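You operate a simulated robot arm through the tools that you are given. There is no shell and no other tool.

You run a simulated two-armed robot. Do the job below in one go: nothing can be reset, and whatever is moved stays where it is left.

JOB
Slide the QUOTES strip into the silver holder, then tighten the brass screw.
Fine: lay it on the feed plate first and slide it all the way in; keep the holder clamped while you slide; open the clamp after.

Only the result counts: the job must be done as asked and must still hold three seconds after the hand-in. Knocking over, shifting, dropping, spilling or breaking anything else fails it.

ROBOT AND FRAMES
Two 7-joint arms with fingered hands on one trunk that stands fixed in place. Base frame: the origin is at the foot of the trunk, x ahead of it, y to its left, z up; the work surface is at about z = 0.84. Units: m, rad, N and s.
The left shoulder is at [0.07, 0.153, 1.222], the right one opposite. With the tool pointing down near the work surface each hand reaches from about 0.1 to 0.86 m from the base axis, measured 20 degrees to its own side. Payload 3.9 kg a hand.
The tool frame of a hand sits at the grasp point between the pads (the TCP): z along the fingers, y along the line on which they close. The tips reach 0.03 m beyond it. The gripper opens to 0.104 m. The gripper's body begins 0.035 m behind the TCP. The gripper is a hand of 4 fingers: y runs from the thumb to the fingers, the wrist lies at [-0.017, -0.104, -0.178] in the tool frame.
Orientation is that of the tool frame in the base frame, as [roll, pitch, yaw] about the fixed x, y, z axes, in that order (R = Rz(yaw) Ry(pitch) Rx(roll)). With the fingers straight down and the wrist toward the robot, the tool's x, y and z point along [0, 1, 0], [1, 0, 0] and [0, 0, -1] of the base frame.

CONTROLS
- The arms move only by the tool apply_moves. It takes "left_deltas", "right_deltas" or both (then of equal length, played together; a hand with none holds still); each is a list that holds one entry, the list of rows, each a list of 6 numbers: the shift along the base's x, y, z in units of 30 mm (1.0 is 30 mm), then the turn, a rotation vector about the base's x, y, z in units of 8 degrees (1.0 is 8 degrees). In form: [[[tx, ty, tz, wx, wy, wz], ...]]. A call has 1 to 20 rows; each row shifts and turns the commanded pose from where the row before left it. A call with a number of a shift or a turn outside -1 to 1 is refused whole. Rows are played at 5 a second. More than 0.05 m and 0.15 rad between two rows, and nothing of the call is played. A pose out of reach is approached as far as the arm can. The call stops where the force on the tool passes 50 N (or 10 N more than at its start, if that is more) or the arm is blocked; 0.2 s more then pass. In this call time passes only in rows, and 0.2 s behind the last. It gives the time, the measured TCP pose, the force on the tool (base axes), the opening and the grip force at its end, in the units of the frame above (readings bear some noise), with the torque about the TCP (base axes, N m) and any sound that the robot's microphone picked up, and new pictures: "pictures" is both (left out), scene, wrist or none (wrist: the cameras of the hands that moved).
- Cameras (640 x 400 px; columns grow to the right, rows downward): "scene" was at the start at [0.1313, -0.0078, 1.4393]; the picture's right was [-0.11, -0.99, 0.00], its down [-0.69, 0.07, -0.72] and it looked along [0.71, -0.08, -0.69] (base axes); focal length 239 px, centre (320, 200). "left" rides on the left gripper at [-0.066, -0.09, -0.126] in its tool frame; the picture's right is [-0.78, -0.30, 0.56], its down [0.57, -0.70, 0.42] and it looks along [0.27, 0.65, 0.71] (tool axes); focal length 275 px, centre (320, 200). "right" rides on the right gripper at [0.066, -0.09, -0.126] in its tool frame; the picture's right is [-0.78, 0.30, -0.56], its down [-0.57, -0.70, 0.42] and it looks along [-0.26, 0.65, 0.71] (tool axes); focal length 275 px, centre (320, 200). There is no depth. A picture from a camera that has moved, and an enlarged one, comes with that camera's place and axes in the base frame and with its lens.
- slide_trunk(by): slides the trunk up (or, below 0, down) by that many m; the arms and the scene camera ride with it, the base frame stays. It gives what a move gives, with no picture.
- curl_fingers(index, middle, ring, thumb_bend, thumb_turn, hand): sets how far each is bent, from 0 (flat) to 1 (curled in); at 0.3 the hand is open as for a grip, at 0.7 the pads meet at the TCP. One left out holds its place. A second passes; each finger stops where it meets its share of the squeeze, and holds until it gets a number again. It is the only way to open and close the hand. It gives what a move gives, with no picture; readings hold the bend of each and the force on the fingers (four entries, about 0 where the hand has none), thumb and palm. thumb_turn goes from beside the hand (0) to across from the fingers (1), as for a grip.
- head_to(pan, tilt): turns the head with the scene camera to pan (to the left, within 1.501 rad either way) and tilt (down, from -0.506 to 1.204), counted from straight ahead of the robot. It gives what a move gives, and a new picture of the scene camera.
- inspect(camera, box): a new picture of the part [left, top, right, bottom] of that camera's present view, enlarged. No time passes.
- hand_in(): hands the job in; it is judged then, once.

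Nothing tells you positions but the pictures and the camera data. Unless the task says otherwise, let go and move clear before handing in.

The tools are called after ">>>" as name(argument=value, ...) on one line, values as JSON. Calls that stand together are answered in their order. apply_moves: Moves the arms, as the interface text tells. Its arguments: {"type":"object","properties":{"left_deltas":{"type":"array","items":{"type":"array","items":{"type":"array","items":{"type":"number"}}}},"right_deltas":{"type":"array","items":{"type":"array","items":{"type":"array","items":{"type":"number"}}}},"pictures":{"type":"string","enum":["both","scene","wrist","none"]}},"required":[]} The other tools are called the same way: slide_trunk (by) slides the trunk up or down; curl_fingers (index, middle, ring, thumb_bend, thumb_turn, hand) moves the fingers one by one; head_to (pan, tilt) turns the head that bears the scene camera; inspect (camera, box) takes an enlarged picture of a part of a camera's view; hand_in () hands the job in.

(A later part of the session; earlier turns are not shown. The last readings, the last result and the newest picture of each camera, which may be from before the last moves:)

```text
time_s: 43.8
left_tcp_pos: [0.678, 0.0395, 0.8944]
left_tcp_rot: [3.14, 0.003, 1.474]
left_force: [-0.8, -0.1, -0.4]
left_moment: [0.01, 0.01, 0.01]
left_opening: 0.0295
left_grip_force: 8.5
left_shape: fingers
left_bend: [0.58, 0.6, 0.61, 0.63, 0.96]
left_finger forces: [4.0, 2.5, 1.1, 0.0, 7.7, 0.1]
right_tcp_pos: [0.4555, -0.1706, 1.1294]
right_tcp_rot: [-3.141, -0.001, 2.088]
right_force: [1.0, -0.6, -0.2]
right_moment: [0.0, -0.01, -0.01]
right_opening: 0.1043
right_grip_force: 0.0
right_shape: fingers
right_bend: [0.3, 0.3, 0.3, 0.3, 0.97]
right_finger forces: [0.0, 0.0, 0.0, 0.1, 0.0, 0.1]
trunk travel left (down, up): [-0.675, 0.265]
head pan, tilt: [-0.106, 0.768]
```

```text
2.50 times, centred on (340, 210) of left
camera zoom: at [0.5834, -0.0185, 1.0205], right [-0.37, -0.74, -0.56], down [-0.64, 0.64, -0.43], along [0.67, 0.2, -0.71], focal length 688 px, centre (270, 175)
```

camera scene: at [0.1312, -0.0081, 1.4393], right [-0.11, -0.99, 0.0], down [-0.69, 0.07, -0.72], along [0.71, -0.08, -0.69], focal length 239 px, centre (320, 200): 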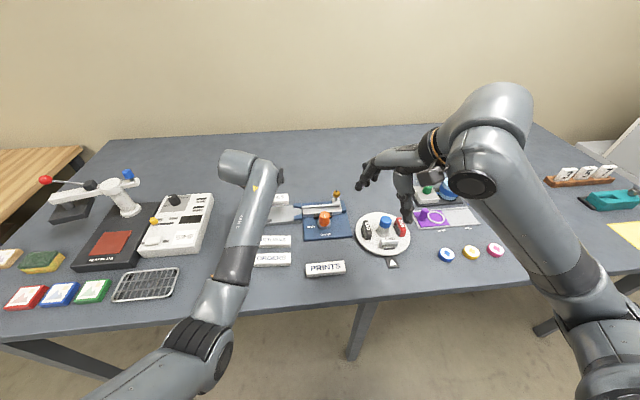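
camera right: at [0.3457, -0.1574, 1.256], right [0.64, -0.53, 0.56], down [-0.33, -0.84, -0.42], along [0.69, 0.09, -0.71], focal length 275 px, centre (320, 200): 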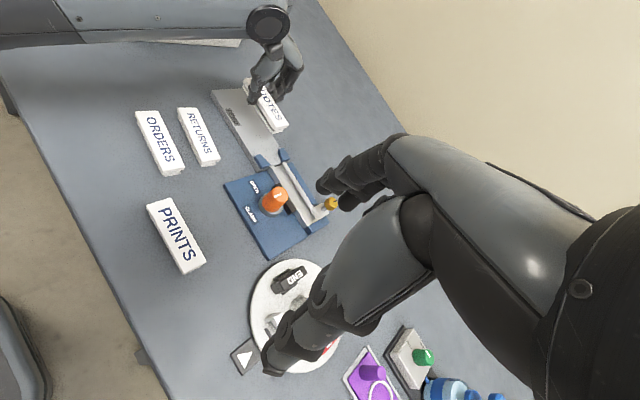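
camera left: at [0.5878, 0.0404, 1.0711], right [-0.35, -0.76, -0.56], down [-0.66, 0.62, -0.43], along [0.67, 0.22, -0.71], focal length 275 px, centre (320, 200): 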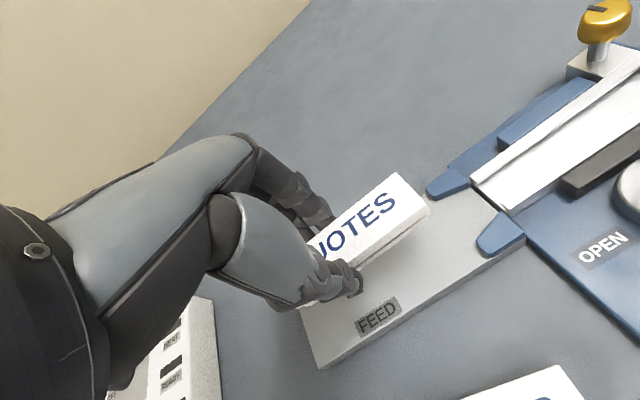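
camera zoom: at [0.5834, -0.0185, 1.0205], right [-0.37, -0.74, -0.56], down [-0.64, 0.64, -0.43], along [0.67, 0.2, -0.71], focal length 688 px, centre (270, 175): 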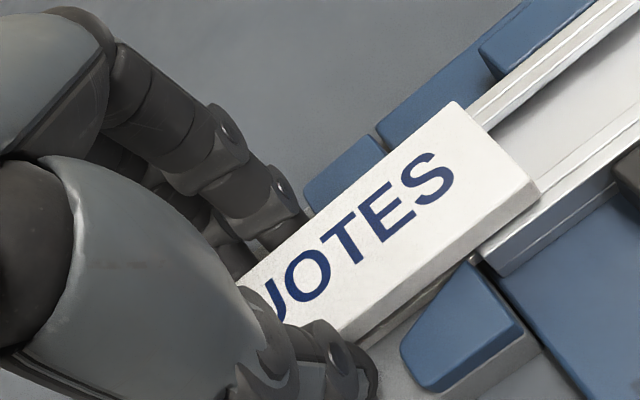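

The index is now close to the far guide, so I will release the strip here and lift the hand straight up.

>>> curl_fingers(hand="left", index=0.53, middle=0.53, ring=0.53, thumb_bend=0.5)

>>> apply_moves(left_deltas=[[[0, 0, 0.3, 0, 0, 0], [0, 0, 0.6, 0, 0, 0], [0, 0, 0.8, 0, 0, 0]]], pictures="wrist")

>>> inspect(camera="right", box=[205, 75, 305, 180])

>>> inspect(camera="scene", box=[240, 180, 350, 240])

```text
time_s: 44.8
left_tcp_pos: [0.6785, 0.0379, 0.8952]
left_tcp_rot: [3.141, 0.004, 1.473]
left_force: [0.0, 0.3, -0.6]
left_moment: [0.05, 0.02, 0.02]
left_opening: 0.0495
left_grip_force: 0.2
left_shape: fingers
left_bend: [0.53, 0.53, 0.53, 0.5, 0.97]
left_finger forces: [0.0, 0.0, 0.1, 0.1, 0.1, 0.0]
right_tcp_pos: [0.4562, -0.1702, 1.1285]
right_tcp_rot: [3.141, 0.0, 2.089]
right_force: [-0.5, -0.3, -0.1]
right_moment: [0.01, 0.01, 0.01]
right_opening: 0.1043
right_grip_force: 0.0
right_shape: fingers
right_bend: [0.3, 0.3, 0.3, 0.3, 0.97]
right_finger forces: [0.0, 0.0, 0.0, 0.0, 0.0, 0.1]
trunk travel left (down, up): [-0.675, 0.265]
head pan, tilt: [-0.106, 0.768]
```

```text
time_s: 45.6
left_tcp_pos: [0.6774, 0.0411, 0.945]
left_tcp_rot: [3.139, 0.001, 1.473]
left_force: [0.9, 0.7, 0.3]
left_moment: [-0.04, -0.01, -0.01]
left_opening: 0.0493
left_grip_force: 0.1
left_shape: fingers
left_bend: [0.53, 0.53, 0.53, 0.5, 0.97]
left_finger forces: [0.1, 0.0, 0.0, 0.1, 0.1, 0.1]
right_tcp_pos: [0.4556, -0.1706, 1.1279]
right_tcp_rot: [3.141, 0.001, 2.089]
right_force: [-0.4, 0.4, -0.1]
right_moment: [-0.02, 0.01, -0.01]
right_opening: 0.1043
right_grip_force: 0.1
right_shape: fingers
right_bend: [0.3, 0.3, 0.3, 0.3, 0.97]
right_finger forces: [0.0, 0.1, 0.0, 0.0, 0.0, 0.0]
trunk travel left (down, up): [-0.675, 0.265]
head pan, tilt: [-0.106, 0.768]
camera left: at [0.5831, -0.0166, 1.0715], right [-0.37, -0.74, -0.56], down [-0.64, 0.64, -0.43], along [0.67, 0.2, -0.71], focal length 275 px, centre (320, 200)
```

left: 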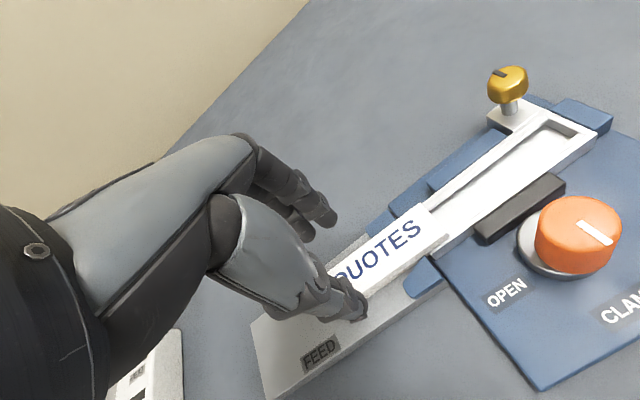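

```text
3.81 times, centred on (255, 128) of right
camera zoom: at [0.3455, -0.1575, 1.256], right [0.64, -0.53, 0.56], down [-0.33, -0.84, -0.42], along [0.69, 0.09, -0.71], focal length 1049 px, centre (568, 476)
```

zoom: 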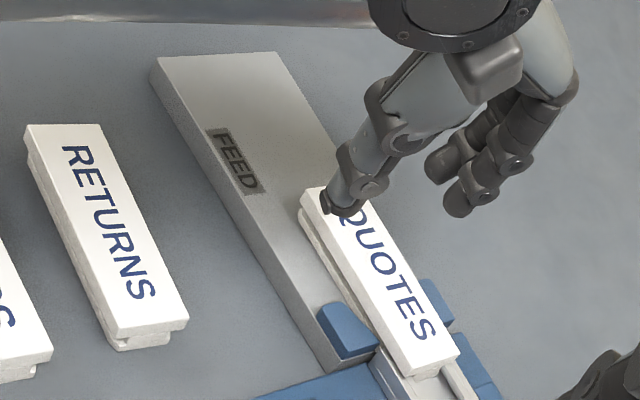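

```text
5.82 times, centred on (295, 210) of scene
camera zoom: at [0.131, -0.008, 1.4393], right [-0.11, -0.99, 0.0], down [-0.69, 0.07, -0.72], along [0.71, -0.08, -0.69], focal length 1392 px, centre (466, 142)
```

zoom: 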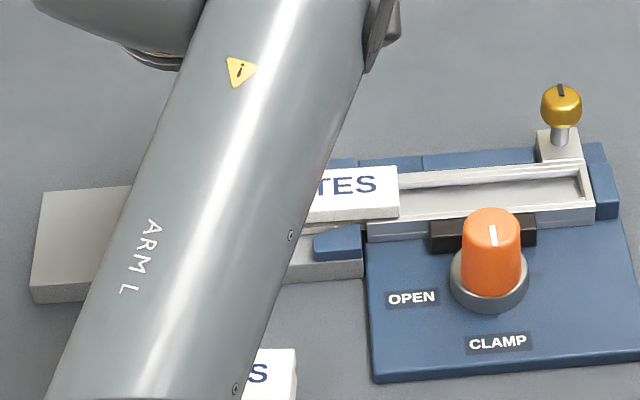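

The strip sits squarely in the guides and holder. I will move the left hand back behind the strip's tail and make a single-finger pushing shape with the index.

>>> apply_moves(left_deltas=[[[0, 0.5, 0.2, 0, 0, 0.175], [-0.1, 0.9, 0, 0, 0, 0.175], [-0.15, 0.9, 0, 0, 0, 0.175], [-0.15, 0.9, 0, 0, 0, 0.175]]], pictures="none")

>>> curl_fingers(hand="left", index=0.6, middle=0.85, ring=0.85, thumb_bend=0.3, thumb_turn=0.3)

>>> inspect(camera="right", box=[190, 30, 330, 180])

>>> inspect(camera="left", box=[200, 110, 500, 390])

```text
time_s: 46.6
left_tcp_pos: [0.6632, 0.1358, 0.9528]
left_tcp_rot: [3.141, 0.004, 1.571]
left_force: [0.7, -0.2, 0.8]
left_moment: [-0.01, -0.05, 0.01]
left_opening: 0.0495
left_grip_force: 0.0
left_shape: fingers
left_bend: [0.53, 0.53, 0.53, 0.5, 0.97]
left_finger forces: [0.0, 0.0, 0.0, 0.0, 0.0, 0.1]
right_tcp_pos: [0.4561, -0.1702, 1.13]
right_tcp_rot: [3.141, 0.0, 2.09]
right_force: [-0.5, 0.5, -0.9]
right_moment: [-0.03, 0.01, 0.01]
right_opening: 0.1043
right_grip_force: 0.0
right_shape: fingers
right_bend: [0.3, 0.3, 0.3, 0.3, 0.97]
right_finger forces: [0.0, 0.0, 0.0, 0.1, 0.0, 0.0]
trunk travel left (down, up): [-0.675, 0.265]
head pan, tilt: [-0.106, 0.768]
```

```text
time_s: 47.6
left_tcp_pos: [0.6644, 0.134, 0.9516]
left_tcp_rot: [3.141, 0.005, 1.571]
left_force: [0.8, -0.2, -0.3]
left_moment: [-0.01, 0.0, 0.02]
left_opening: 0.1032
left_grip_force: 0.0
left_shape: fingers
left_bend: [0.6, 0.85, 0.85, 0.3, 0.29]
left_finger forces: [0.0, 0.0, 0.1, 0.0, 0.1, 0.0]
right_tcp_pos: [0.4554, -0.1707, 1.1295]
right_tcp_rot: [3.14, -0.001, 2.09]
right_force: [-0.6, 0.0, 0.3]
right_moment: [-0.01, 0.03, 0.02]
right_opening: 0.1043
right_grip_force: 0.1
right_shape: fingers
right_bend: [0.3, 0.3, 0.3, 0.3, 0.97]
right_finger forces: [0.1, 0.1, 0.0, 0.0, 0.0, 0.0]
trunk travel left (down, up): [-0.675, 0.265]
head pan, tilt: [-0.106, 0.768]
```

```text
2.67 times, centred on (260, 105) of right
camera zoom: at [0.3456, -0.1574, 1.256], right [0.64, -0.53, 0.56], down [-0.33, -0.84, -0.42], along [0.69, 0.09, -0.71], focal length 734 px, centre (480, 453)
```

zoom: 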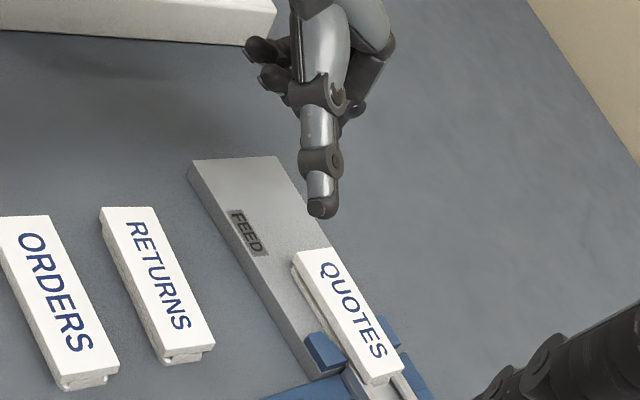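

```text
1.43 times, centred on (350, 250) of left
camera zoom: at [0.5755, 0.068, 1.0774], right [-0.3, -0.78, -0.56], down [-0.7, 0.57, -0.43], along [0.65, 0.26, -0.71], focal length 393 px, centre (277, 129)
```

zoom: 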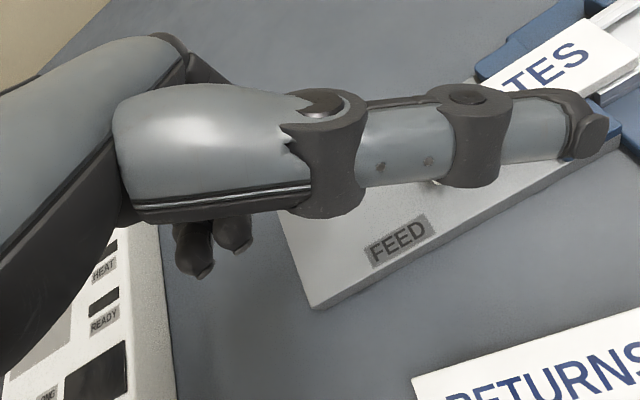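

With the turn at 0.3 the thumb sits in front of the index, so I will return it across from the fingers and open, where it stays clear of the plate.

>>> curl_fingers(hand="left", index=0.6, middle=0.85, ring=0.85, thumb_bend=0.2, thumb_turn=0.97)

>>> inspect(camera="right", box=[190, 30, 330, 180])

>>> inspect(camera="left", box=[200, 110, 500, 390])

```text
time_s: 48.6
left_tcp_pos: [0.6638, 0.1342, 0.952]
left_tcp_rot: [3.14, 0.003, 1.572]
left_force: [0.9, 0.2, -0.5]
left_moment: [-0.01, 0.02, 0.01]
left_opening: 0.0746
left_grip_force: 0.2
left_shape: fingers
left_bend: [0.6, 0.85, 0.85, 0.2, 0.93]
left_finger forces: [0.1, 0.0, 0.1, 0.1, 0.0, 0.0]
right_tcp_pos: [0.4543, -0.17, 1.1297]
right_tcp_rot: [3.14, 0.001, 2.09]
right_force: [0.6, 0.0, -0.3]
right_moment: [-0.03, 0.01, 0.0]
right_opening: 0.1043
right_grip_force: 0.1
right_shape: fingers
right_bend: [0.3, 0.3, 0.3, 0.3, 0.97]
right_finger forces: [0.0, 0.0, 0.1, 0.1, 0.0, 0.0]
trunk travel left (down, up): [-0.675, 0.265]
head pan, tilt: [-0.106, 0.768]
```

```text
2.67 times, centred on (260, 105) of right
camera zoom: at [0.3457, -0.1574, 1.256], right [0.64, -0.53, 0.56], down [-0.33, -0.84, -0.42], along [0.69, 0.09, -0.71], focal length 734 px, centre (480, 453)
```

zoom: 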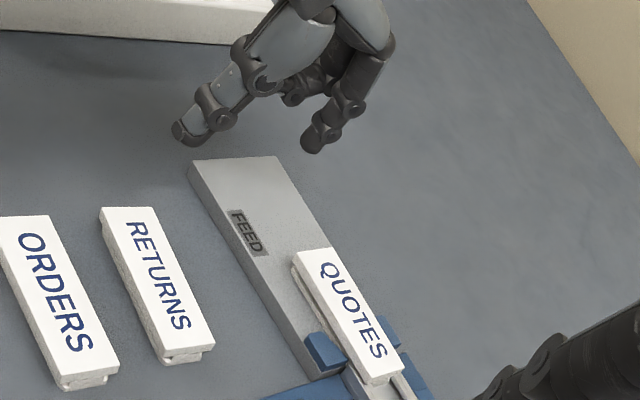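

```text
1.43 times, centred on (350, 250) of left
camera zoom: at [0.5755, 0.068, 1.0774], right [-0.3, -0.78, -0.56], down [-0.7, 0.57, -0.43], along [0.65, 0.26, -0.71], focal length 393 px, centre (277, 129)
```

zoom: 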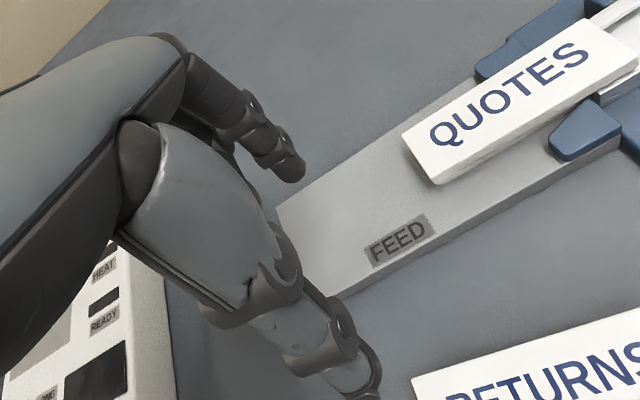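

The index tip is now the lowest point, near (0.682, 0.121), directly behind the strip whose tail is at y ≈ 0.0765. I will lower it toward the plate behind the strip and find the plate height by touch.

>>> apply_moves(left_deltas=[[[0, 0, -0.8, 0, 0, 0], [0, 0, -0.8, 0, 0, 0], [0, 0, -0.3, 0, 0, 0]]], pictures="none")

>>> inspect(camera="right", box=[200, 50, 310, 170])

>>> inspect(camera="left", box=[250, 130, 500, 370])

```text
time_s: 49.4
left_tcp_pos: [0.6656, 0.1348, 0.8951]
left_tcp_rot: [3.14, 0.003, 1.568]
left_force: [0.3, -0.2, 0.0]
left_moment: [-0.04, 0.0, -0.01]
left_opening: 0.0746
left_grip_force: 0.0
left_shape: fingers
left_bend: [0.6, 0.85, 0.85, 0.2, 0.93]
left_finger forces: [0.0, 0.0, 0.0, 0.0, 0.0, 0.1]
right_tcp_pos: [0.4562, -0.1704, 1.1294]
right_tcp_rot: [3.141, -0.001, 2.089]
right_force: [-0.4, 0.0, -0.8]
right_moment: [-0.01, 0.01, 0.01]
right_opening: 0.1042
right_grip_force: 0.1
right_shape: fingers
right_bend: [0.3, 0.3, 0.3, 0.3, 0.97]
right_finger forces: [0.0, 0.1, 0.0, 0.0, 0.0, 0.0]
trunk travel left (down, up): [-0.675, 0.265]
head pan, tilt: [-0.106, 0.768]
```

```text
3.33 times, centred on (255, 110) of right
camera zoom: at [0.3458, -0.1574, 1.256], right [0.64, -0.53, 0.56], down [-0.33, -0.84, -0.42], along [0.69, 0.09, -0.71], focal length 918 px, centre (537, 500)
```

zoom: 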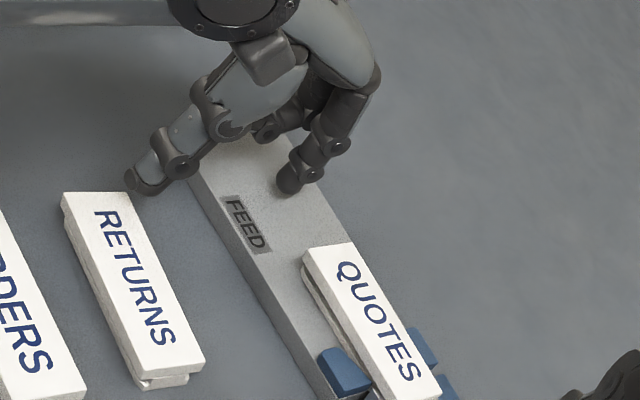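

```text
1.67 times, centred on (375, 250) of left
camera zoom: at [0.5765, 0.0679, 1.0207], right [-0.3, -0.78, -0.56], down [-0.7, 0.57, -0.43], along [0.65, 0.26, -0.71], focal length 459 px, centre (228, 117)
```

zoom: 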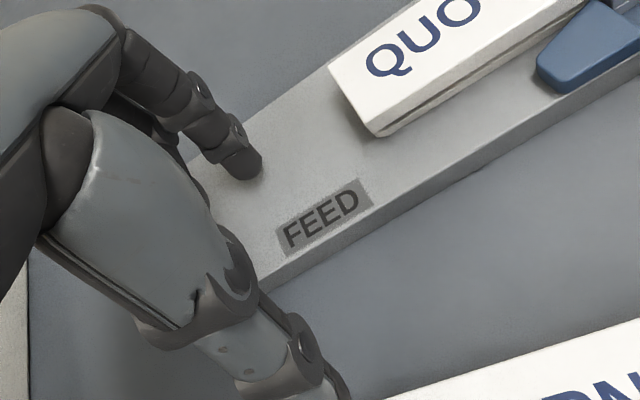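

The index tip is about 15 mm above the plate. I will lower in small steps to find the plate.

>>> apply_moves(left_deltas=[[[0, 0, -0.15, 0, 0, 0], [0, 0, -0.15, 0, 0, 0], [0, 0, -0.1, 0, 0, 0]]], pictures="none")

>>> apply_moves(left_deltas=[[[0, 0, -0.05, 0, 0, 0], [0, 0, -0.05, 0, 0, 0]]], pictures="none")

```text
time_s: 50.2
left_tcp_pos: [0.6643, 0.1357, 0.8891]
left_tcp_rot: [3.126, 0.002, 1.573]
left_force: [2.2, 3.6, 25.5]
left_moment: [-0.19, -0.62, 0.11]
left_opening: 0.0749
left_grip_force: 12.2
left_shape: fingers
left_bend: [0.6, 0.85, 0.85, 0.2, 0.93]
left_finger forces: [24.5, 0.1, 0.0, 0.0, 0.0, 0.0]
right_tcp_pos: [0.4521, -0.1692, 1.1322]
right_tcp_rot: [3.138, 0.001, 2.09]
right_force: [-0.7, -0.9, -0.8]
right_moment: [0.03, 0.01, 0.01]
right_opening: 0.1044
right_grip_force: 0.0
right_shape: fingers
right_bend: [0.3, 0.3, 0.3, 0.3, 0.97]
right_finger forces: [0.0, 0.0, 0.1, 0.0, 0.0, 0.0]
trunk travel left (down, up): [-0.675, 0.265]
head pan, tilt: [-0.106, 0.768]
```

```text
time_s: 50.8
left_tcp_pos: [0.6644, 0.1358, 0.889]
left_tcp_rot: [3.121, 0.003, 1.571]
left_force: [3.3, 6.2, 36.7]
left_moment: [-0.3, -0.99, 0.19]
left_opening: 0.0751
left_grip_force: 18.8
left_shape: fingers
left_bend: [0.59, 0.85, 0.85, 0.2, 0.93]
left_finger forces: [36.8, 0.0, 0.0, 0.0, 0.0, 0.0]
right_tcp_pos: [0.451, -0.1692, 1.1326]
right_tcp_rot: [3.137, 0.001, 2.09]
right_force: [0.4, 0.2, 0.3]
right_moment: [-0.01, -0.04, -0.04]
right_opening: 0.1046
right_grip_force: 0.1
right_shape: fingers
right_bend: [0.3, 0.3, 0.3, 0.3, 0.97]
right_finger forces: [0.0, 0.0, 0.0, 0.0, 0.0, 0.0]
trunk travel left (down, up): [-0.675, 0.265]
head pan, tilt: [-0.106, 0.768]
```

I pressed the plate with up to 37 N, so I will raise at once; the plate contact is at TCP z ≈ 0.8895. The pushing height is about TCP z = 0.8975 (tip 8 mm above the plate).

>>> apply_moves(left_deltas=[[[0, 0, 0.35, 0, 0, 0], [0, 0, 0.235, 0, 0, 0], [0, 0, 0, 0, 0, 0]]], pictures="none")

>>> inspect(camera="right", box=[200, 50, 310, 170])

>>> inspect(camera="scene", box=[280, 180, 350, 240])

```text
time_s: 51.6
left_tcp_pos: [0.6635, 0.1346, 0.8955]
left_tcp_rot: [-3.14, 0.003, 1.571]
left_force: [0.4, -0.1, 0.2]
left_moment: [-0.01, 0.04, -0.01]
left_opening: 0.0747
left_grip_force: 0.1
left_shape: fingers
left_bend: [0.6, 0.85, 0.85, 0.2, 0.93]
left_finger forces: [0.0, 0.0, 0.0, 0.1, 0.0, 0.1]
right_tcp_pos: [0.4552, -0.17, 1.1293]
right_tcp_rot: [3.141, -0.001, 2.088]
right_force: [-0.3, 0.9, -0.2]
right_moment: [0.01, -0.01, -0.02]
right_opening: 0.1045
right_grip_force: 0.0
right_shape: fingers
right_bend: [0.3, 0.3, 0.3, 0.3, 0.97]
right_finger forces: [0.0, 0.0, 0.0, 0.1, 0.0, 0.0]
trunk travel left (down, up): [-0.675, 0.265]
head pan, tilt: [-0.106, 0.768]
```

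```text
3.33 times, centred on (255, 110) of right
camera zoom: at [0.3452, -0.1573, 1.2559], right [0.64, -0.53, 0.56], down [-0.33, -0.84, -0.42], along [0.69, 0.09, -0.71], focal length 918 px, centre (537, 500)
```

zoom: 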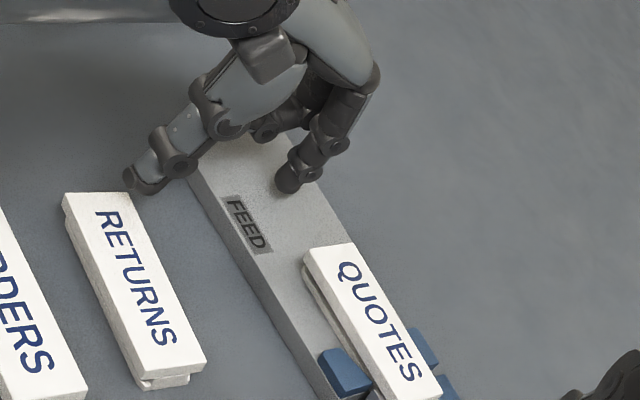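

```text
6.67 times, centred on (315, 210) of scene
camera zoom: at [0.1306, -0.0081, 1.4392], right [-0.11, -0.99, 0.0], down [-0.69, 0.08, -0.72], along [0.72, -0.08, -0.69], focal length 1595 px, centre (353, 133)
```

zoom: 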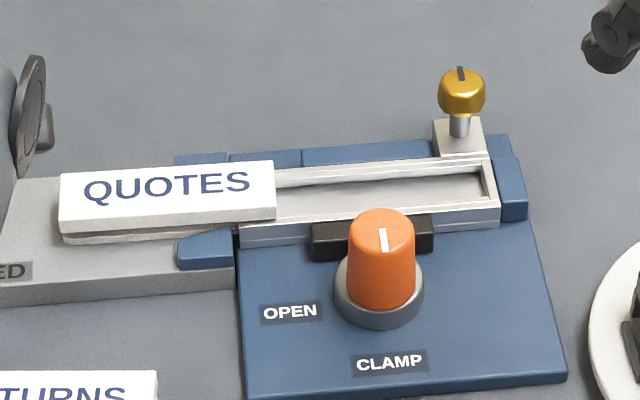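

The fixture and strip are undisturbed. I will bring the index up behind the strip's tail and begin pushing in -y.

>>> apply_moves(left_deltas=[[[0.02, -0.33, 0.06, 0, 0, 0], [0, -0.33, 0, 0, 0, 0], [0, -0.33, 0, 0, 0, 0], [0, -0.2, 0, 0, 0, 0], [0, -0.2, 0, 0, 0, 0]]], pictures="none")

>>> inspect(camera="right", box=[210, 70, 310, 180])

>>> inspect(camera="left", box=[250, 130, 450, 320])

```text
time_s: 52.8
left_tcp_pos: [0.6672, 0.0921, 0.8993]
left_tcp_rot: [3.14, 0.002, 1.571]
left_force: [0.6, -0.2, -0.3]
left_moment: [0.01, 0.01, 0.01]
left_opening: 0.075
left_grip_force: 0.0
left_shape: fingers
left_bend: [0.6, 0.85, 0.85, 0.2, 0.93]
left_finger forces: [0.0, 0.0, 0.0, 0.1, 0.1, 0.0]
right_tcp_pos: [0.4562, -0.1702, 1.1294]
right_tcp_rot: [3.141, -0.001, 2.089]
right_force: [0.0, 1.0, -0.2]
right_moment: [-0.01, 0.0, 0.0]
right_opening: 0.1038
right_grip_force: 0.0
right_shape: fingers
right_bend: [0.3, 0.3, 0.3, 0.3, 0.97]
right_finger forces: [0.0, 0.1, 0.0, 0.0, 0.1, 0.0]
trunk travel left (down, up): [-0.675, 0.265]
head pan, tilt: [-0.106, 0.768]
```

```text
3.64 times, centred on (260, 125) of right
camera zoom: at [0.3458, -0.1575, 1.2559], right [0.64, -0.53, 0.56], down [-0.33, -0.84, -0.42], along [0.69, 0.09, -0.71], focal length 1001 px, centre (538, 473)
```

zoom: 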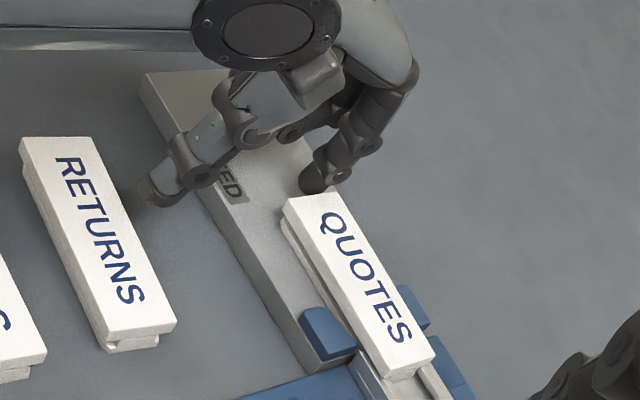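

```text
2.11 times, centred on (350, 225) of left
camera zoom: at [0.5782, 0.0268, 1.0248], right [-0.29, -0.78, -0.56], down [-0.7, 0.57, -0.43], along [0.65, 0.26, -0.71], focal length 580 px, centre (257, 147)
```

zoom: 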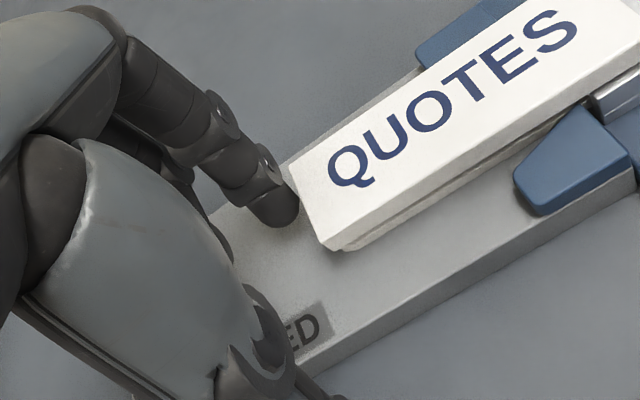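

The fingertip is about to touch the middle of the strip's tail. I will lower 1.5 mm and push about 25 mm, watching the force.

>>> apply_moves(left_deltas=[[[-0.05, 0, -0.05, 0, 0, 0], [0, -0.17, 0, 0, 0, 0], [0, -0.17, 0, 0, 0, 0], [0, -0.17, 0, 0, 0, 0], [0, -0.17, 0, 0, 0, 0], [0, -0.17, 0, 0, 0, 0]]], pictures="none")

>>> inspect(camera="right", box=[210, 80, 310, 190])

>>> inspect(camera="left", box=[250, 100, 450, 290])

>>> inspect(camera="scene", box=[280, 180, 350, 240])

```text
time_s: 54.2
left_tcp_pos: [0.6628, 0.0687, 0.8983]
left_tcp_rot: [3.14, 0.003, 1.571]
left_force: [-0.2, -0.4, 0.0]
left_moment: [0.0, -0.02, 0.01]
left_opening: 0.0748
left_grip_force: 0.1
left_shape: fingers
left_bend: [0.6, 0.85, 0.85, 0.2, 0.93]
left_finger forces: [0.0, 0.1, 0.0, 0.1, 0.1, 0.0]
right_tcp_pos: [0.4556, -0.1707, 1.1303]
right_tcp_rot: [3.14, 0.0, 2.088]
right_force: [0.4, 0.4, -0.4]
right_moment: [0.04, 0.0, -0.01]
right_opening: 0.1041
right_grip_force: 0.0
right_shape: fingers
right_bend: [0.3, 0.3, 0.3, 0.3, 0.97]
right_finger forces: [0.1, 0.0, 0.0, 0.1, 0.0, 0.0]
trunk travel left (down, up): [-0.675, 0.265]
head pan, tilt: [-0.106, 0.768]
```

```text
3.64 times, centred on (260, 135) of right
camera zoom: at [0.3457, -0.1575, 1.256], right [0.64, -0.53, 0.56], down [-0.33, -0.84, -0.42], along [0.69, 0.09, -0.71], focal length 1001 px, centre (538, 436)
```

zoom: 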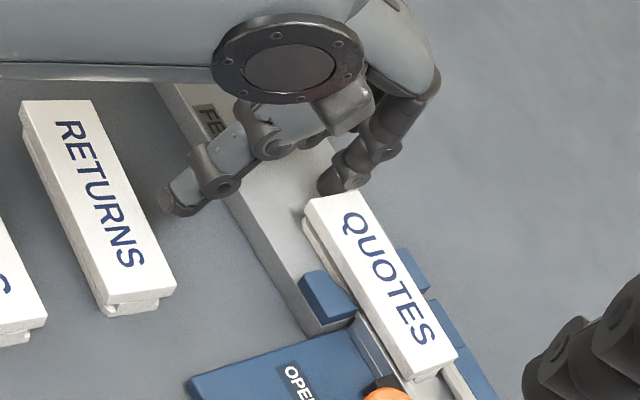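

```text
2.11 times, centred on (350, 195) of left
camera zoom: at [0.5749, 0.0019, 1.0243], right [-0.29, -0.78, -0.56], down [-0.7, 0.57, -0.43], along [0.65, 0.26, -0.71], focal length 580 px, centre (257, 210)
```

zoom: 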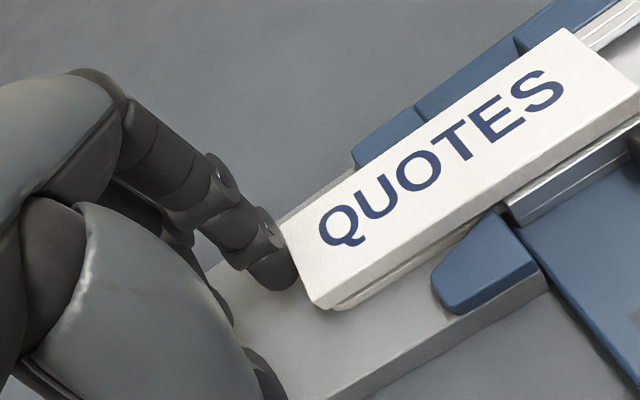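

```text
6.67 times, centred on (315, 210) of scene
camera zoom: at [0.1312, -0.0081, 1.4393], right [-0.11, -0.99, 0.0], down [-0.69, 0.07, -0.72], along [0.71, -0.08, -0.69], focal length 1595 px, centre (353, 133)
```

zoom: 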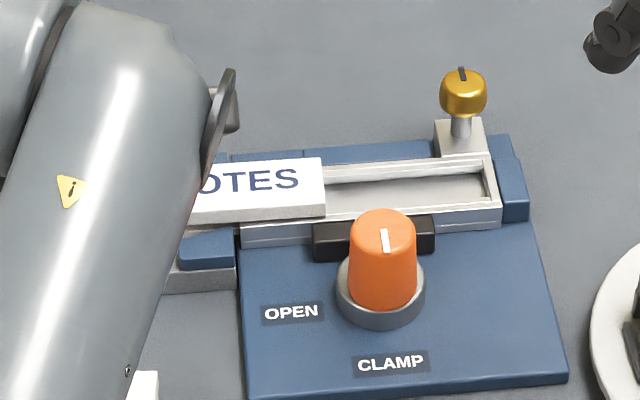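

The strip slides in with almost no force. I will push another 30 mm.

>>> apply_moves(left_deltas=[[[0, -0.17, 0, 0, 0, 0], [0, -0.17, 0, 0, 0, 0], [0, -0.17, 0, 0, 0, 0], [0, -0.17, 0, 0, 0, 0], [0, -0.17, 0, 0, 0, 0], [0, -0.17, 0, 0, 0, 0]]], pictures="none")

>>> inspect(camera="right", box=[210, 80, 310, 190])

>>> inspect(camera="left", box=[250, 100, 450, 290])

>>> inspect(camera="scene", box=[280, 180, 350, 240])

```text
time_s: 55.6
left_tcp_pos: [0.666, 0.0451, 0.8985]
left_tcp_rot: [3.138, -0.009, 1.577]
left_force: [1.2, 0.0, 0.0]
left_moment: [0.03, -0.01, 0.03]
left_opening: 0.0749
left_grip_force: 0.2
left_shape: fingers
left_bend: [0.6, 0.85, 0.85, 0.2, 0.93]
left_finger forces: [0.1, 0.0, 0.1, 0.1, 0.0, 0.1]
right_tcp_pos: [0.4552, -0.1705, 1.13]
right_tcp_rot: [-3.141, 0.0, 2.088]
right_force: [-0.9, 0.1, 0.0]
right_moment: [-0.02, 0.0, 0.0]
right_opening: 0.1044
right_grip_force: 0.1
right_shape: fingers
right_bend: [0.3, 0.3, 0.3, 0.3, 0.97]
right_finger forces: [0.0, 0.0, 0.1, 0.1, 0.0, 0.1]
trunk travel left (down, up): [-0.675, 0.265]
head pan, tilt: [-0.106, 0.768]
```

```text
3.64 times, centred on (260, 135) of right
camera zoom: at [0.3457, -0.1575, 1.256], right [0.64, -0.53, 0.56], down [-0.33, -0.84, -0.42], along [0.69, 0.09, -0.71], focal length 1001 px, centre (538, 436)
```

zoom: 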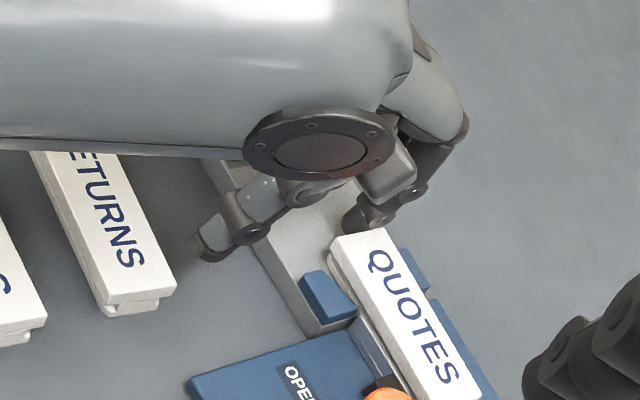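

```text
2.11 times, centred on (350, 195) of left
camera zoom: at [0.577, -0.0241, 1.0218], right [-0.29, -0.77, -0.56], down [-0.7, 0.57, -0.42], along [0.65, 0.27, -0.71], focal length 580 px, centre (257, 210)
```

zoom: 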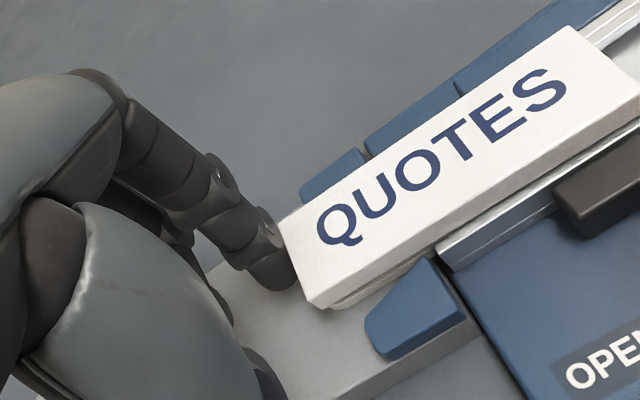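

```text
6.67 times, centred on (315, 210) of scene
camera zoom: at [0.1312, -0.008, 1.4393], right [-0.11, -0.99, 0.0], down [-0.69, 0.07, -0.72], along [0.71, -0.08, -0.69], focal length 1595 px, centre (353, 133)
```

zoom: 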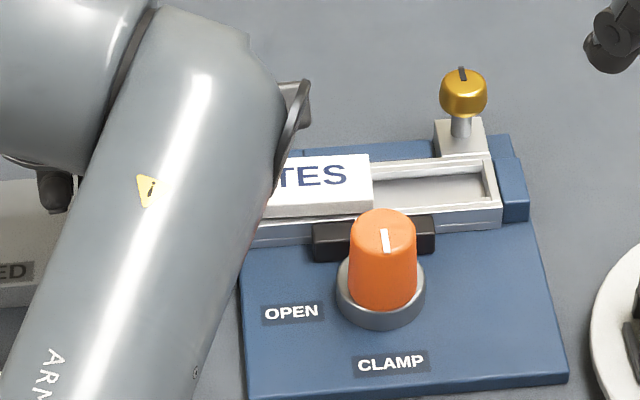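

The strip is more than halfway in, but the left arm is straining at this wrist angle (8 mm lag). I will back off slightly and rotate the hand -30° about the fingertip for an easier posture before the last 60 mm.

>>> apply_moves(left_deltas=[[[0, 0.5, 0, 0, 0, 0], [0.075, 0.06, 0, 0, 0, -0.94], [0.075, 0.06, 0, 0, 0, -0.94], [0.075, 0.06, 0, 0, 0, -0.94], [0.075, 0.06, 0, 0, 0, -0.94], [0, 0, 0, 0, 0, 0]]], pictures="wrist")

>>> inspect(camera="right", box=[210, 80, 310, 190])

>>> inspect(camera="left", box=[250, 100, 450, 290])

```text
time_s: 57.0
left_tcp_pos: [0.6723, 0.059, 0.8968]
left_tcp_rot: [3.141, 0.004, 1.043]
left_force: [0.1, -0.3, -0.4]
left_moment: [0.01, 0.01, -0.01]
left_opening: 0.075
left_grip_force: 0.1
left_shape: fingers
left_bend: [0.6, 0.85, 0.85, 0.2, 0.93]
left_finger forces: [0.0, 0.0, 0.1, 0.1, 0.0, 0.0]
right_tcp_pos: [0.4552, -0.1693, 1.1305]
right_tcp_rot: [3.141, 0.0, 2.088]
right_force: [0.0, 0.9, 0.1]
right_moment: [-0.01, 0.0, 0.0]
right_opening: 0.1044
right_grip_force: 0.1
right_shape: fingers
right_bend: [0.3, 0.3, 0.3, 0.3, 0.97]
right_finger forces: [0.0, 0.0, 0.0, 0.0, 0.0, 0.0]
trunk travel left (down, up): [-0.675, 0.265]
head pan, tilt: [-0.106, 0.768]
camera left: at [0.5631, 0.0465, 1.0235], right [-0.65, -0.52, -0.56], down [-0.32, 0.85, -0.43], along [0.69, -0.1, -0.71], focal length 275 px, centre (320, 200)
```

left: 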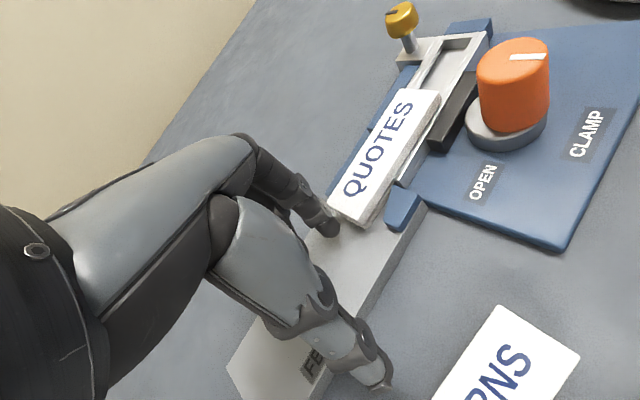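

```text
3.64 times, centred on (260, 135) of right
camera zoom: at [0.3455, -0.1577, 1.256], right [0.64, -0.53, 0.56], down [-0.33, -0.84, -0.42], along [0.69, 0.09, -0.71], focal length 1001 px, centre (538, 436)
```

zoom: 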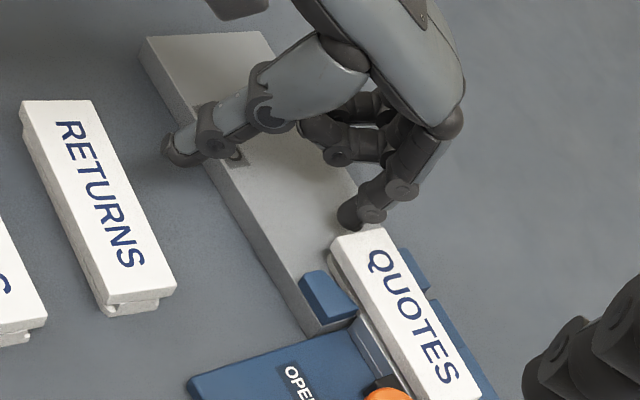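

```text
2.11 times, centred on (350, 195) of left
camera zoom: at [0.5631, 0.0465, 1.0235], right [-0.65, -0.52, -0.56], down [-0.32, 0.85, -0.43], along [0.69, -0.1, -0.71], focal length 580 px, centre (257, 210)
```

zoom: 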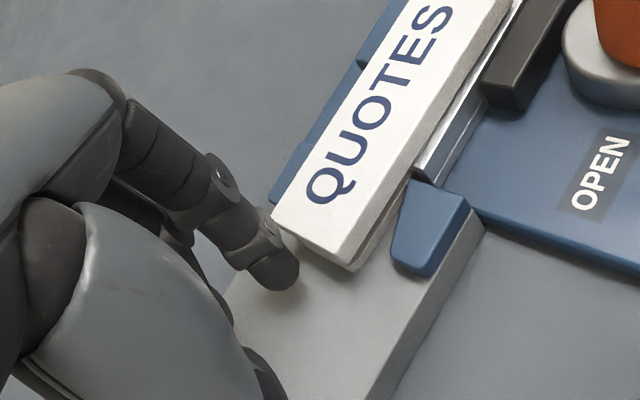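

The posture is relaxed now and tracking is good. I will shift 4 mm toward the robot to centre on the tail and push another 30 mm.

>>> apply_moves(left_deltas=[[[-0.13, 0.05, 0, 0, 0, 0], [0, -0.2, 0, 0, 0, 0], [0, -0.17, 0, 0, 0, 0], [0, -0.17, 0, 0, 0, 0], [0, -0.17, 0, 0, 0, 0], [0, -0.17, 0, 0, 0, 0], [0, -0.17, 0, 0, 0, 0]]], pictures="none")

>>> inspect(camera="right", box=[220, 90, 320, 200])

>>> inspect(camera="left", box=[250, 100, 450, 290])

>>> inspect(camera="scene", box=[280, 180, 350, 240])

```text
time_s: 58.6
left_tcp_pos: [0.669, 0.031, 0.898]
left_tcp_rot: [3.139, 0.0, 1.047]
left_force: [-1.0, 0.5, 0.5]
left_moment: [0.0, 0.02, 0.02]
left_opening: 0.0743
left_grip_force: 0.4
left_shape: fingers
left_bend: [0.6, 0.85, 0.85, 0.2, 0.93]
left_finger forces: [0.3, 0.1, 0.0, 0.1, 0.0, 0.0]
right_tcp_pos: [0.4556, -0.1707, 1.1301]
right_tcp_rot: [-3.141, 0.001, 2.09]
right_force: [-0.2, 0.5, -0.1]
right_moment: [0.01, -0.02, -0.02]
right_opening: 0.1046
right_grip_force: 0.1
right_shape: fingers
right_bend: [0.3, 0.3, 0.3, 0.3, 0.97]
right_finger forces: [0.0, 0.0, 0.0, 0.0, 0.0, 0.1]
trunk travel left (down, up): [-0.675, 0.265]
head pan, tilt: [-0.106, 0.768]
```

```text
3.64 times, centred on (270, 145) of right
camera zoom: at [0.3456, -0.1575, 1.256], right [0.64, -0.53, 0.56], down [-0.33, -0.84, -0.42], along [0.69, 0.09, -0.71], focal length 1001 px, centre (502, 400)
```

zoom: 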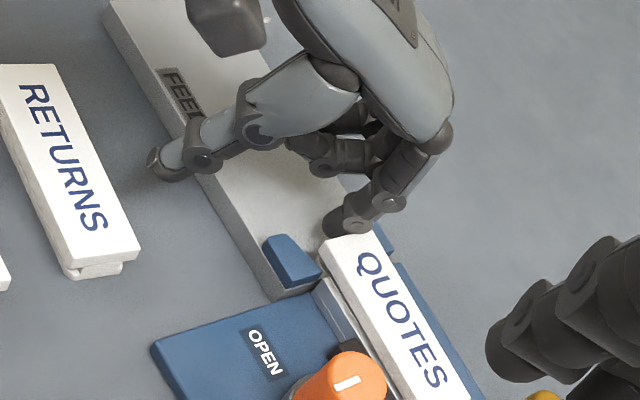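

```text
2.11 times, centred on (350, 195) of left
camera zoom: at [0.5595, 0.0181, 1.0229], right [-0.65, -0.52, -0.56], down [-0.32, 0.85, -0.43], along [0.69, -0.1, -0.71], focal length 580 px, centre (257, 210)
```

zoom: 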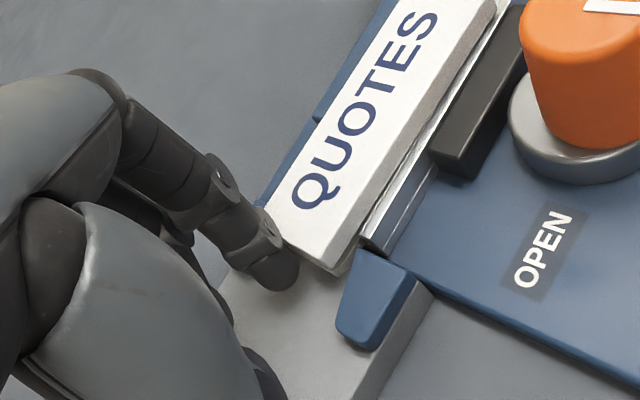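

```text
6.67 times, centred on (315, 210) of scene
camera zoom: at [0.1312, -0.0081, 1.4393], right [-0.11, -0.99, 0.0], down [-0.69, 0.07, -0.72], along [0.71, -0.08, -0.69], focal length 1595 px, centre (353, 133)
```

zoom: 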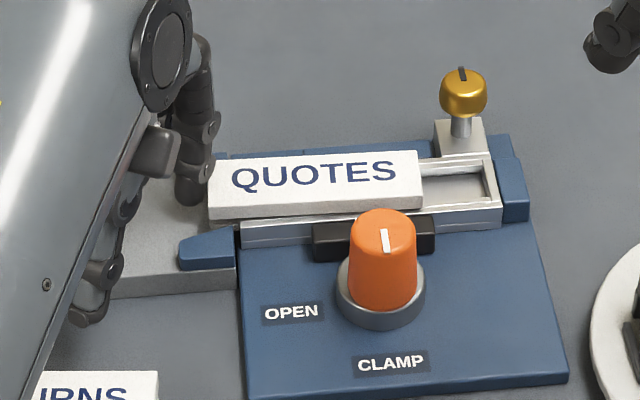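

The strip is nearly there with about 32 mm left. I will push 24 mm more and then finish slowly.

>>> apply_moves(left_deltas=[[[0, -0.16, 0, 0, 0, 0], [0, -0.16, 0, 0, 0, 0], [0, -0.16, 0, 0, 0, 0], [0, -0.16, 0, 0, 0, 0], [0, -0.16, 0, 0, 0, 0]]], pictures="none")

>>> inspect(camera="left", box=[250, 100, 450, 290])

>>> inspect(camera="scene", box=[280, 180, 350, 240])

```text
time_s: 59.8
left_tcp_pos: [0.6691, 0.0066, 0.8971]
left_tcp_rot: [3.139, 0.004, 1.047]
left_force: [1.5, -0.5, -0.7]
left_moment: [0.0, -0.01, 0.01]
left_opening: 0.0746
left_grip_force: 0.3
left_shape: fingers
left_bend: [0.6, 0.85, 0.85, 0.2, 0.93]
left_finger forces: [0.2, 0.0, 0.0, 0.0, 0.0, 0.0]
right_tcp_pos: [0.4562, -0.1708, 1.1284]
right_tcp_rot: [-3.141, 0.001, 2.09]
right_force: [-0.6, -0.4, -1.0]
right_moment: [0.01, -0.01, -0.04]
right_opening: 0.1044
right_grip_force: 0.1
right_shape: fingers
right_bend: [0.3, 0.3, 0.3, 0.3, 0.97]
right_finger forces: [0.0, 0.0, 0.1, 0.0, 0.0, 0.1]
trunk travel left (down, up): [-0.675, 0.265]
head pan, tilt: [-0.106, 0.768]
```

```text
2.11 times, centred on (350, 195) of left
camera zoom: at [0.5596, -0.0065, 1.0232], right [-0.65, -0.53, -0.56], down [-0.32, 0.85, -0.43], along [0.69, -0.1, -0.71], focal length 580 px, centre (257, 210)
```

zoom: 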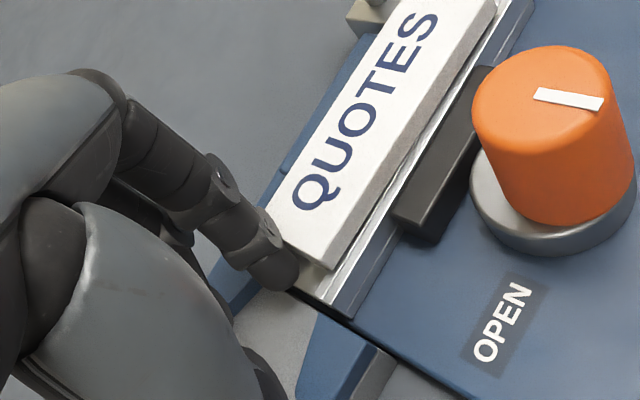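

```text
6.67 times, centred on (315, 210) of scene
camera zoom: at [0.1313, -0.008, 1.4393], right [-0.11, -0.99, 0.0], down [-0.69, 0.07, -0.72], along [0.71, -0.08, -0.69], focal length 1595 px, centre (353, 133)
```

zoom: 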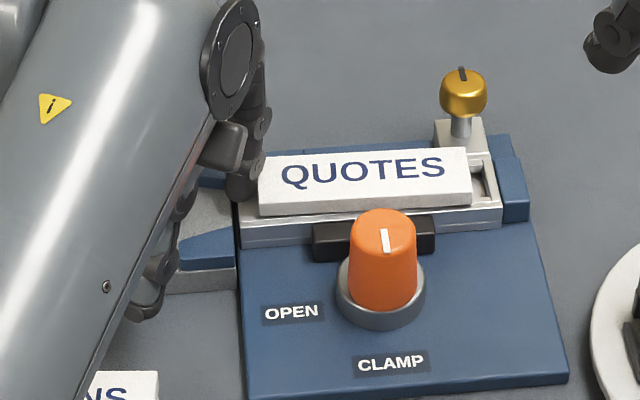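

About 8 mm remain. I will push in 2 mm steps and look for the end stop.

>>> apply_moves(left_deltas=[[[0, -0.08, 0, 0, 0, 0], [0, -0.08, 0, 0, 0, 0], [0, -0.08, 0, 0, 0, 0]]], pictures="none")

>>> inspect(camera="scene", box=[305, 185, 345, 220])

```text
time_s: 60.6
left_tcp_pos: [0.6706, -0.0015, 0.8966]
left_tcp_rot: [3.141, 0.002, 1.044]
left_force: [0.1, -0.4, 0.3]
left_moment: [-0.04, -0.01, 0.0]
left_opening: 0.0742
left_grip_force: 0.2
left_shape: fingers
left_bend: [0.6, 0.85, 0.85, 0.2, 0.93]
left_finger forces: [0.2, 0.1, 0.0, 0.1, 0.0, 0.1]
right_tcp_pos: [0.457, -0.1705, 1.1296]
right_tcp_rot: [-3.141, 0.0, 2.09]
right_force: [-1.1, 0.0, -0.4]
right_moment: [0.01, -0.01, -0.01]
right_opening: 0.1042
right_grip_force: 0.1
right_shape: fingers
right_bend: [0.3, 0.3, 0.3, 0.3, 0.97]
right_finger forces: [0.0, 0.0, 0.0, 0.0, 0.0, 0.0]
trunk travel left (down, up): [-0.675, 0.265]
head pan, tilt: [-0.106, 0.768]
```

```text
11.43 times, centred on (325, 202) of scene
camera zoom: at [0.1313, -0.008, 1.4393], right [-0.11, -0.99, 0.0], down [-0.69, 0.07, -0.72], along [0.71, -0.08, -0.69], focal length 2734 px, centre (263, 171)
```

zoom: 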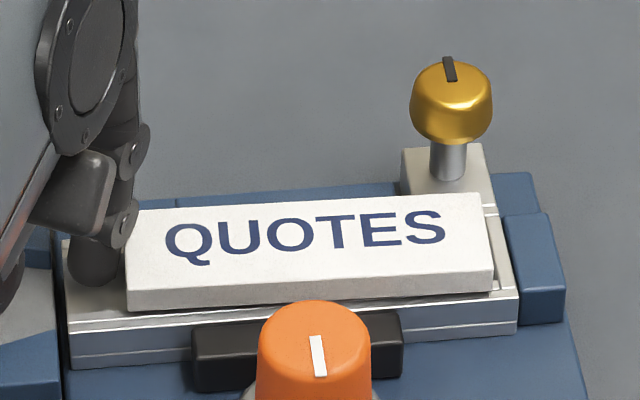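

Almost at the end wall. I will continue in 1.5 mm steps until the force rises.

>>> apply_moves(left_deltas=[[[0, -0.05, 0, 0, 0, 0], [0, -0.05, 0, 0, 0, 0]]], pictures="none")

>>> inspect(camera="scene", box=[305, 185, 345, 220])

```text
time_s: 61.2
left_tcp_pos: [0.6697, -0.0038, 0.898]
left_tcp_rot: [-3.141, 0.003, 1.047]
left_force: [-0.4, 0.8, -0.8]
left_moment: [0.01, -0.03, 0.01]
left_opening: 0.074
left_grip_force: 0.2
left_shape: fingers
left_bend: [0.6, 0.85, 0.85, 0.2, 0.93]
left_finger forces: [0.9, 0.0, 0.0, 0.0, 0.1, 0.0]
right_tcp_pos: [0.4543, -0.1706, 1.1297]
right_tcp_rot: [3.141, 0.001, 2.09]
right_force: [-0.4, 0.8, -0.1]
right_moment: [0.0, 0.02, -0.05]
right_opening: 0.1041
right_grip_force: 0.2
right_shape: fingers
right_bend: [0.3, 0.3, 0.3, 0.3, 0.97]
right_finger forces: [0.1, 0.0, 0.0, 0.0, 0.0, 0.0]
trunk travel left (down, up): [-0.675, 0.265]
head pan, tilt: [-0.106, 0.768]
```

```text
11.43 times, centred on (325, 202) of scene
camera zoom: at [0.1313, -0.0077, 1.4393], right [-0.11, -0.99, 0.0], down [-0.69, 0.07, -0.72], along [0.71, -0.08, -0.69], focal length 2734 px, centre (263, 171)
```

zoom: 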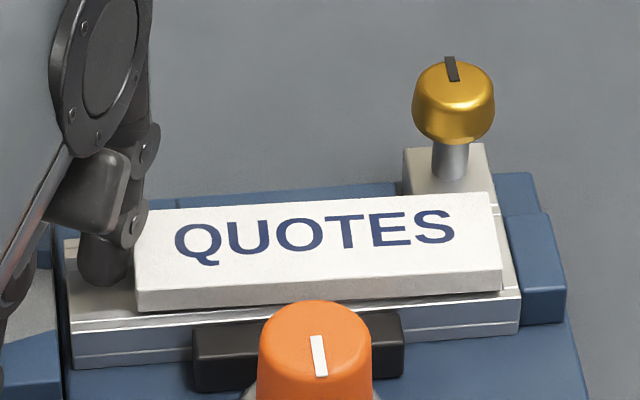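

Still moving, with force just beginning to rise. I will continue with 1.2 mm steps.

>>> apply_moves(left_deltas=[[[0, -0.04, 0, 0, 0, 0], [0, -0.04, 0, 0, 0, 0]]], pictures="none")

>>> inspect(camera="scene", box=[305, 185, 345, 220])

>>> inspect(camera="left", box=[290, 20, 450, 240])

```text
time_s: 61.8
left_tcp_pos: [0.6696, -0.006, 0.8992]
left_tcp_rot: [3.14, 0.004, 1.048]
left_force: [0.1, 3.2, 0.0]
left_moment: [0.05, 0.0, 0.04]
left_opening: 0.073
left_grip_force: 1.4
left_shape: fingers
left_bend: [0.61, 0.85, 0.85, 0.2, 0.93]
left_finger forces: [2.4, 0.1, 0.0, 0.1, 0.1, 0.1]
right_tcp_pos: [0.4555, -0.1691, 1.1282]
right_tcp_rot: [3.141, -0.001, 2.09]
right_force: [-0.4, 0.0, 0.2]
right_moment: [0.03, -0.03, 0.02]
right_opening: 0.1043
right_grip_force: 0.0
right_shape: fingers
right_bend: [0.3, 0.3, 0.3, 0.3, 0.97]
right_finger forces: [0.0, 0.0, 0.0, 0.1, 0.1, 0.1]
trunk travel left (down, up): [-0.675, 0.265]
head pan, tilt: [-0.106, 0.768]
```

```text
11.43 times, centred on (325, 202) of scene
camera zoom: at [0.1312, -0.0073, 1.4393], right [-0.11, -0.99, 0.0], down [-0.69, 0.07, -0.72], along [0.71, -0.08, -0.69], focal length 2734 px, centre (263, 171)
```

zoom: 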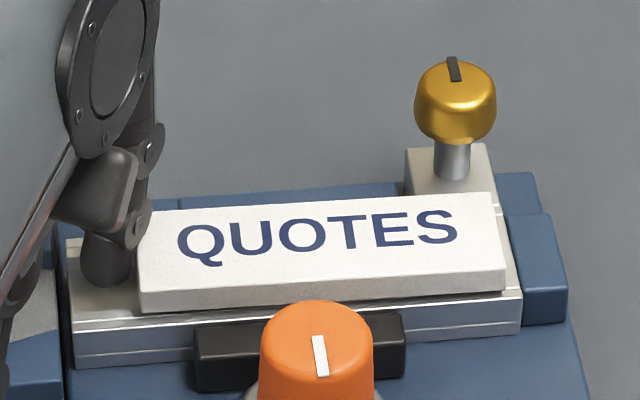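

```text
1.82 times, centred on (370, 130) of left
camera zoom: at [0.56, -0.0178, 1.0235], right [-0.64, -0.53, -0.56], down [-0.32, 0.85, -0.43], along [0.69, -0.1, -0.71], focal length 500 px, centre (229, 327)
```

zoom: 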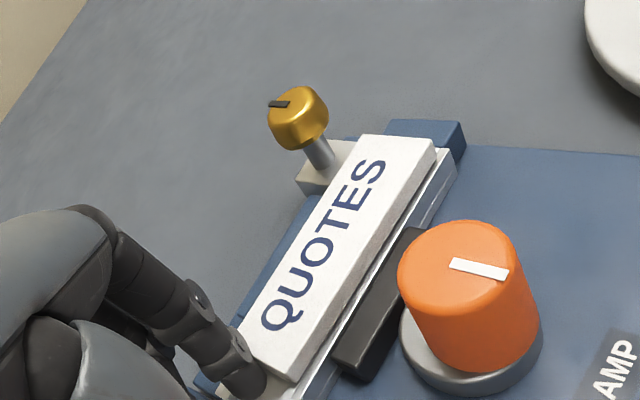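

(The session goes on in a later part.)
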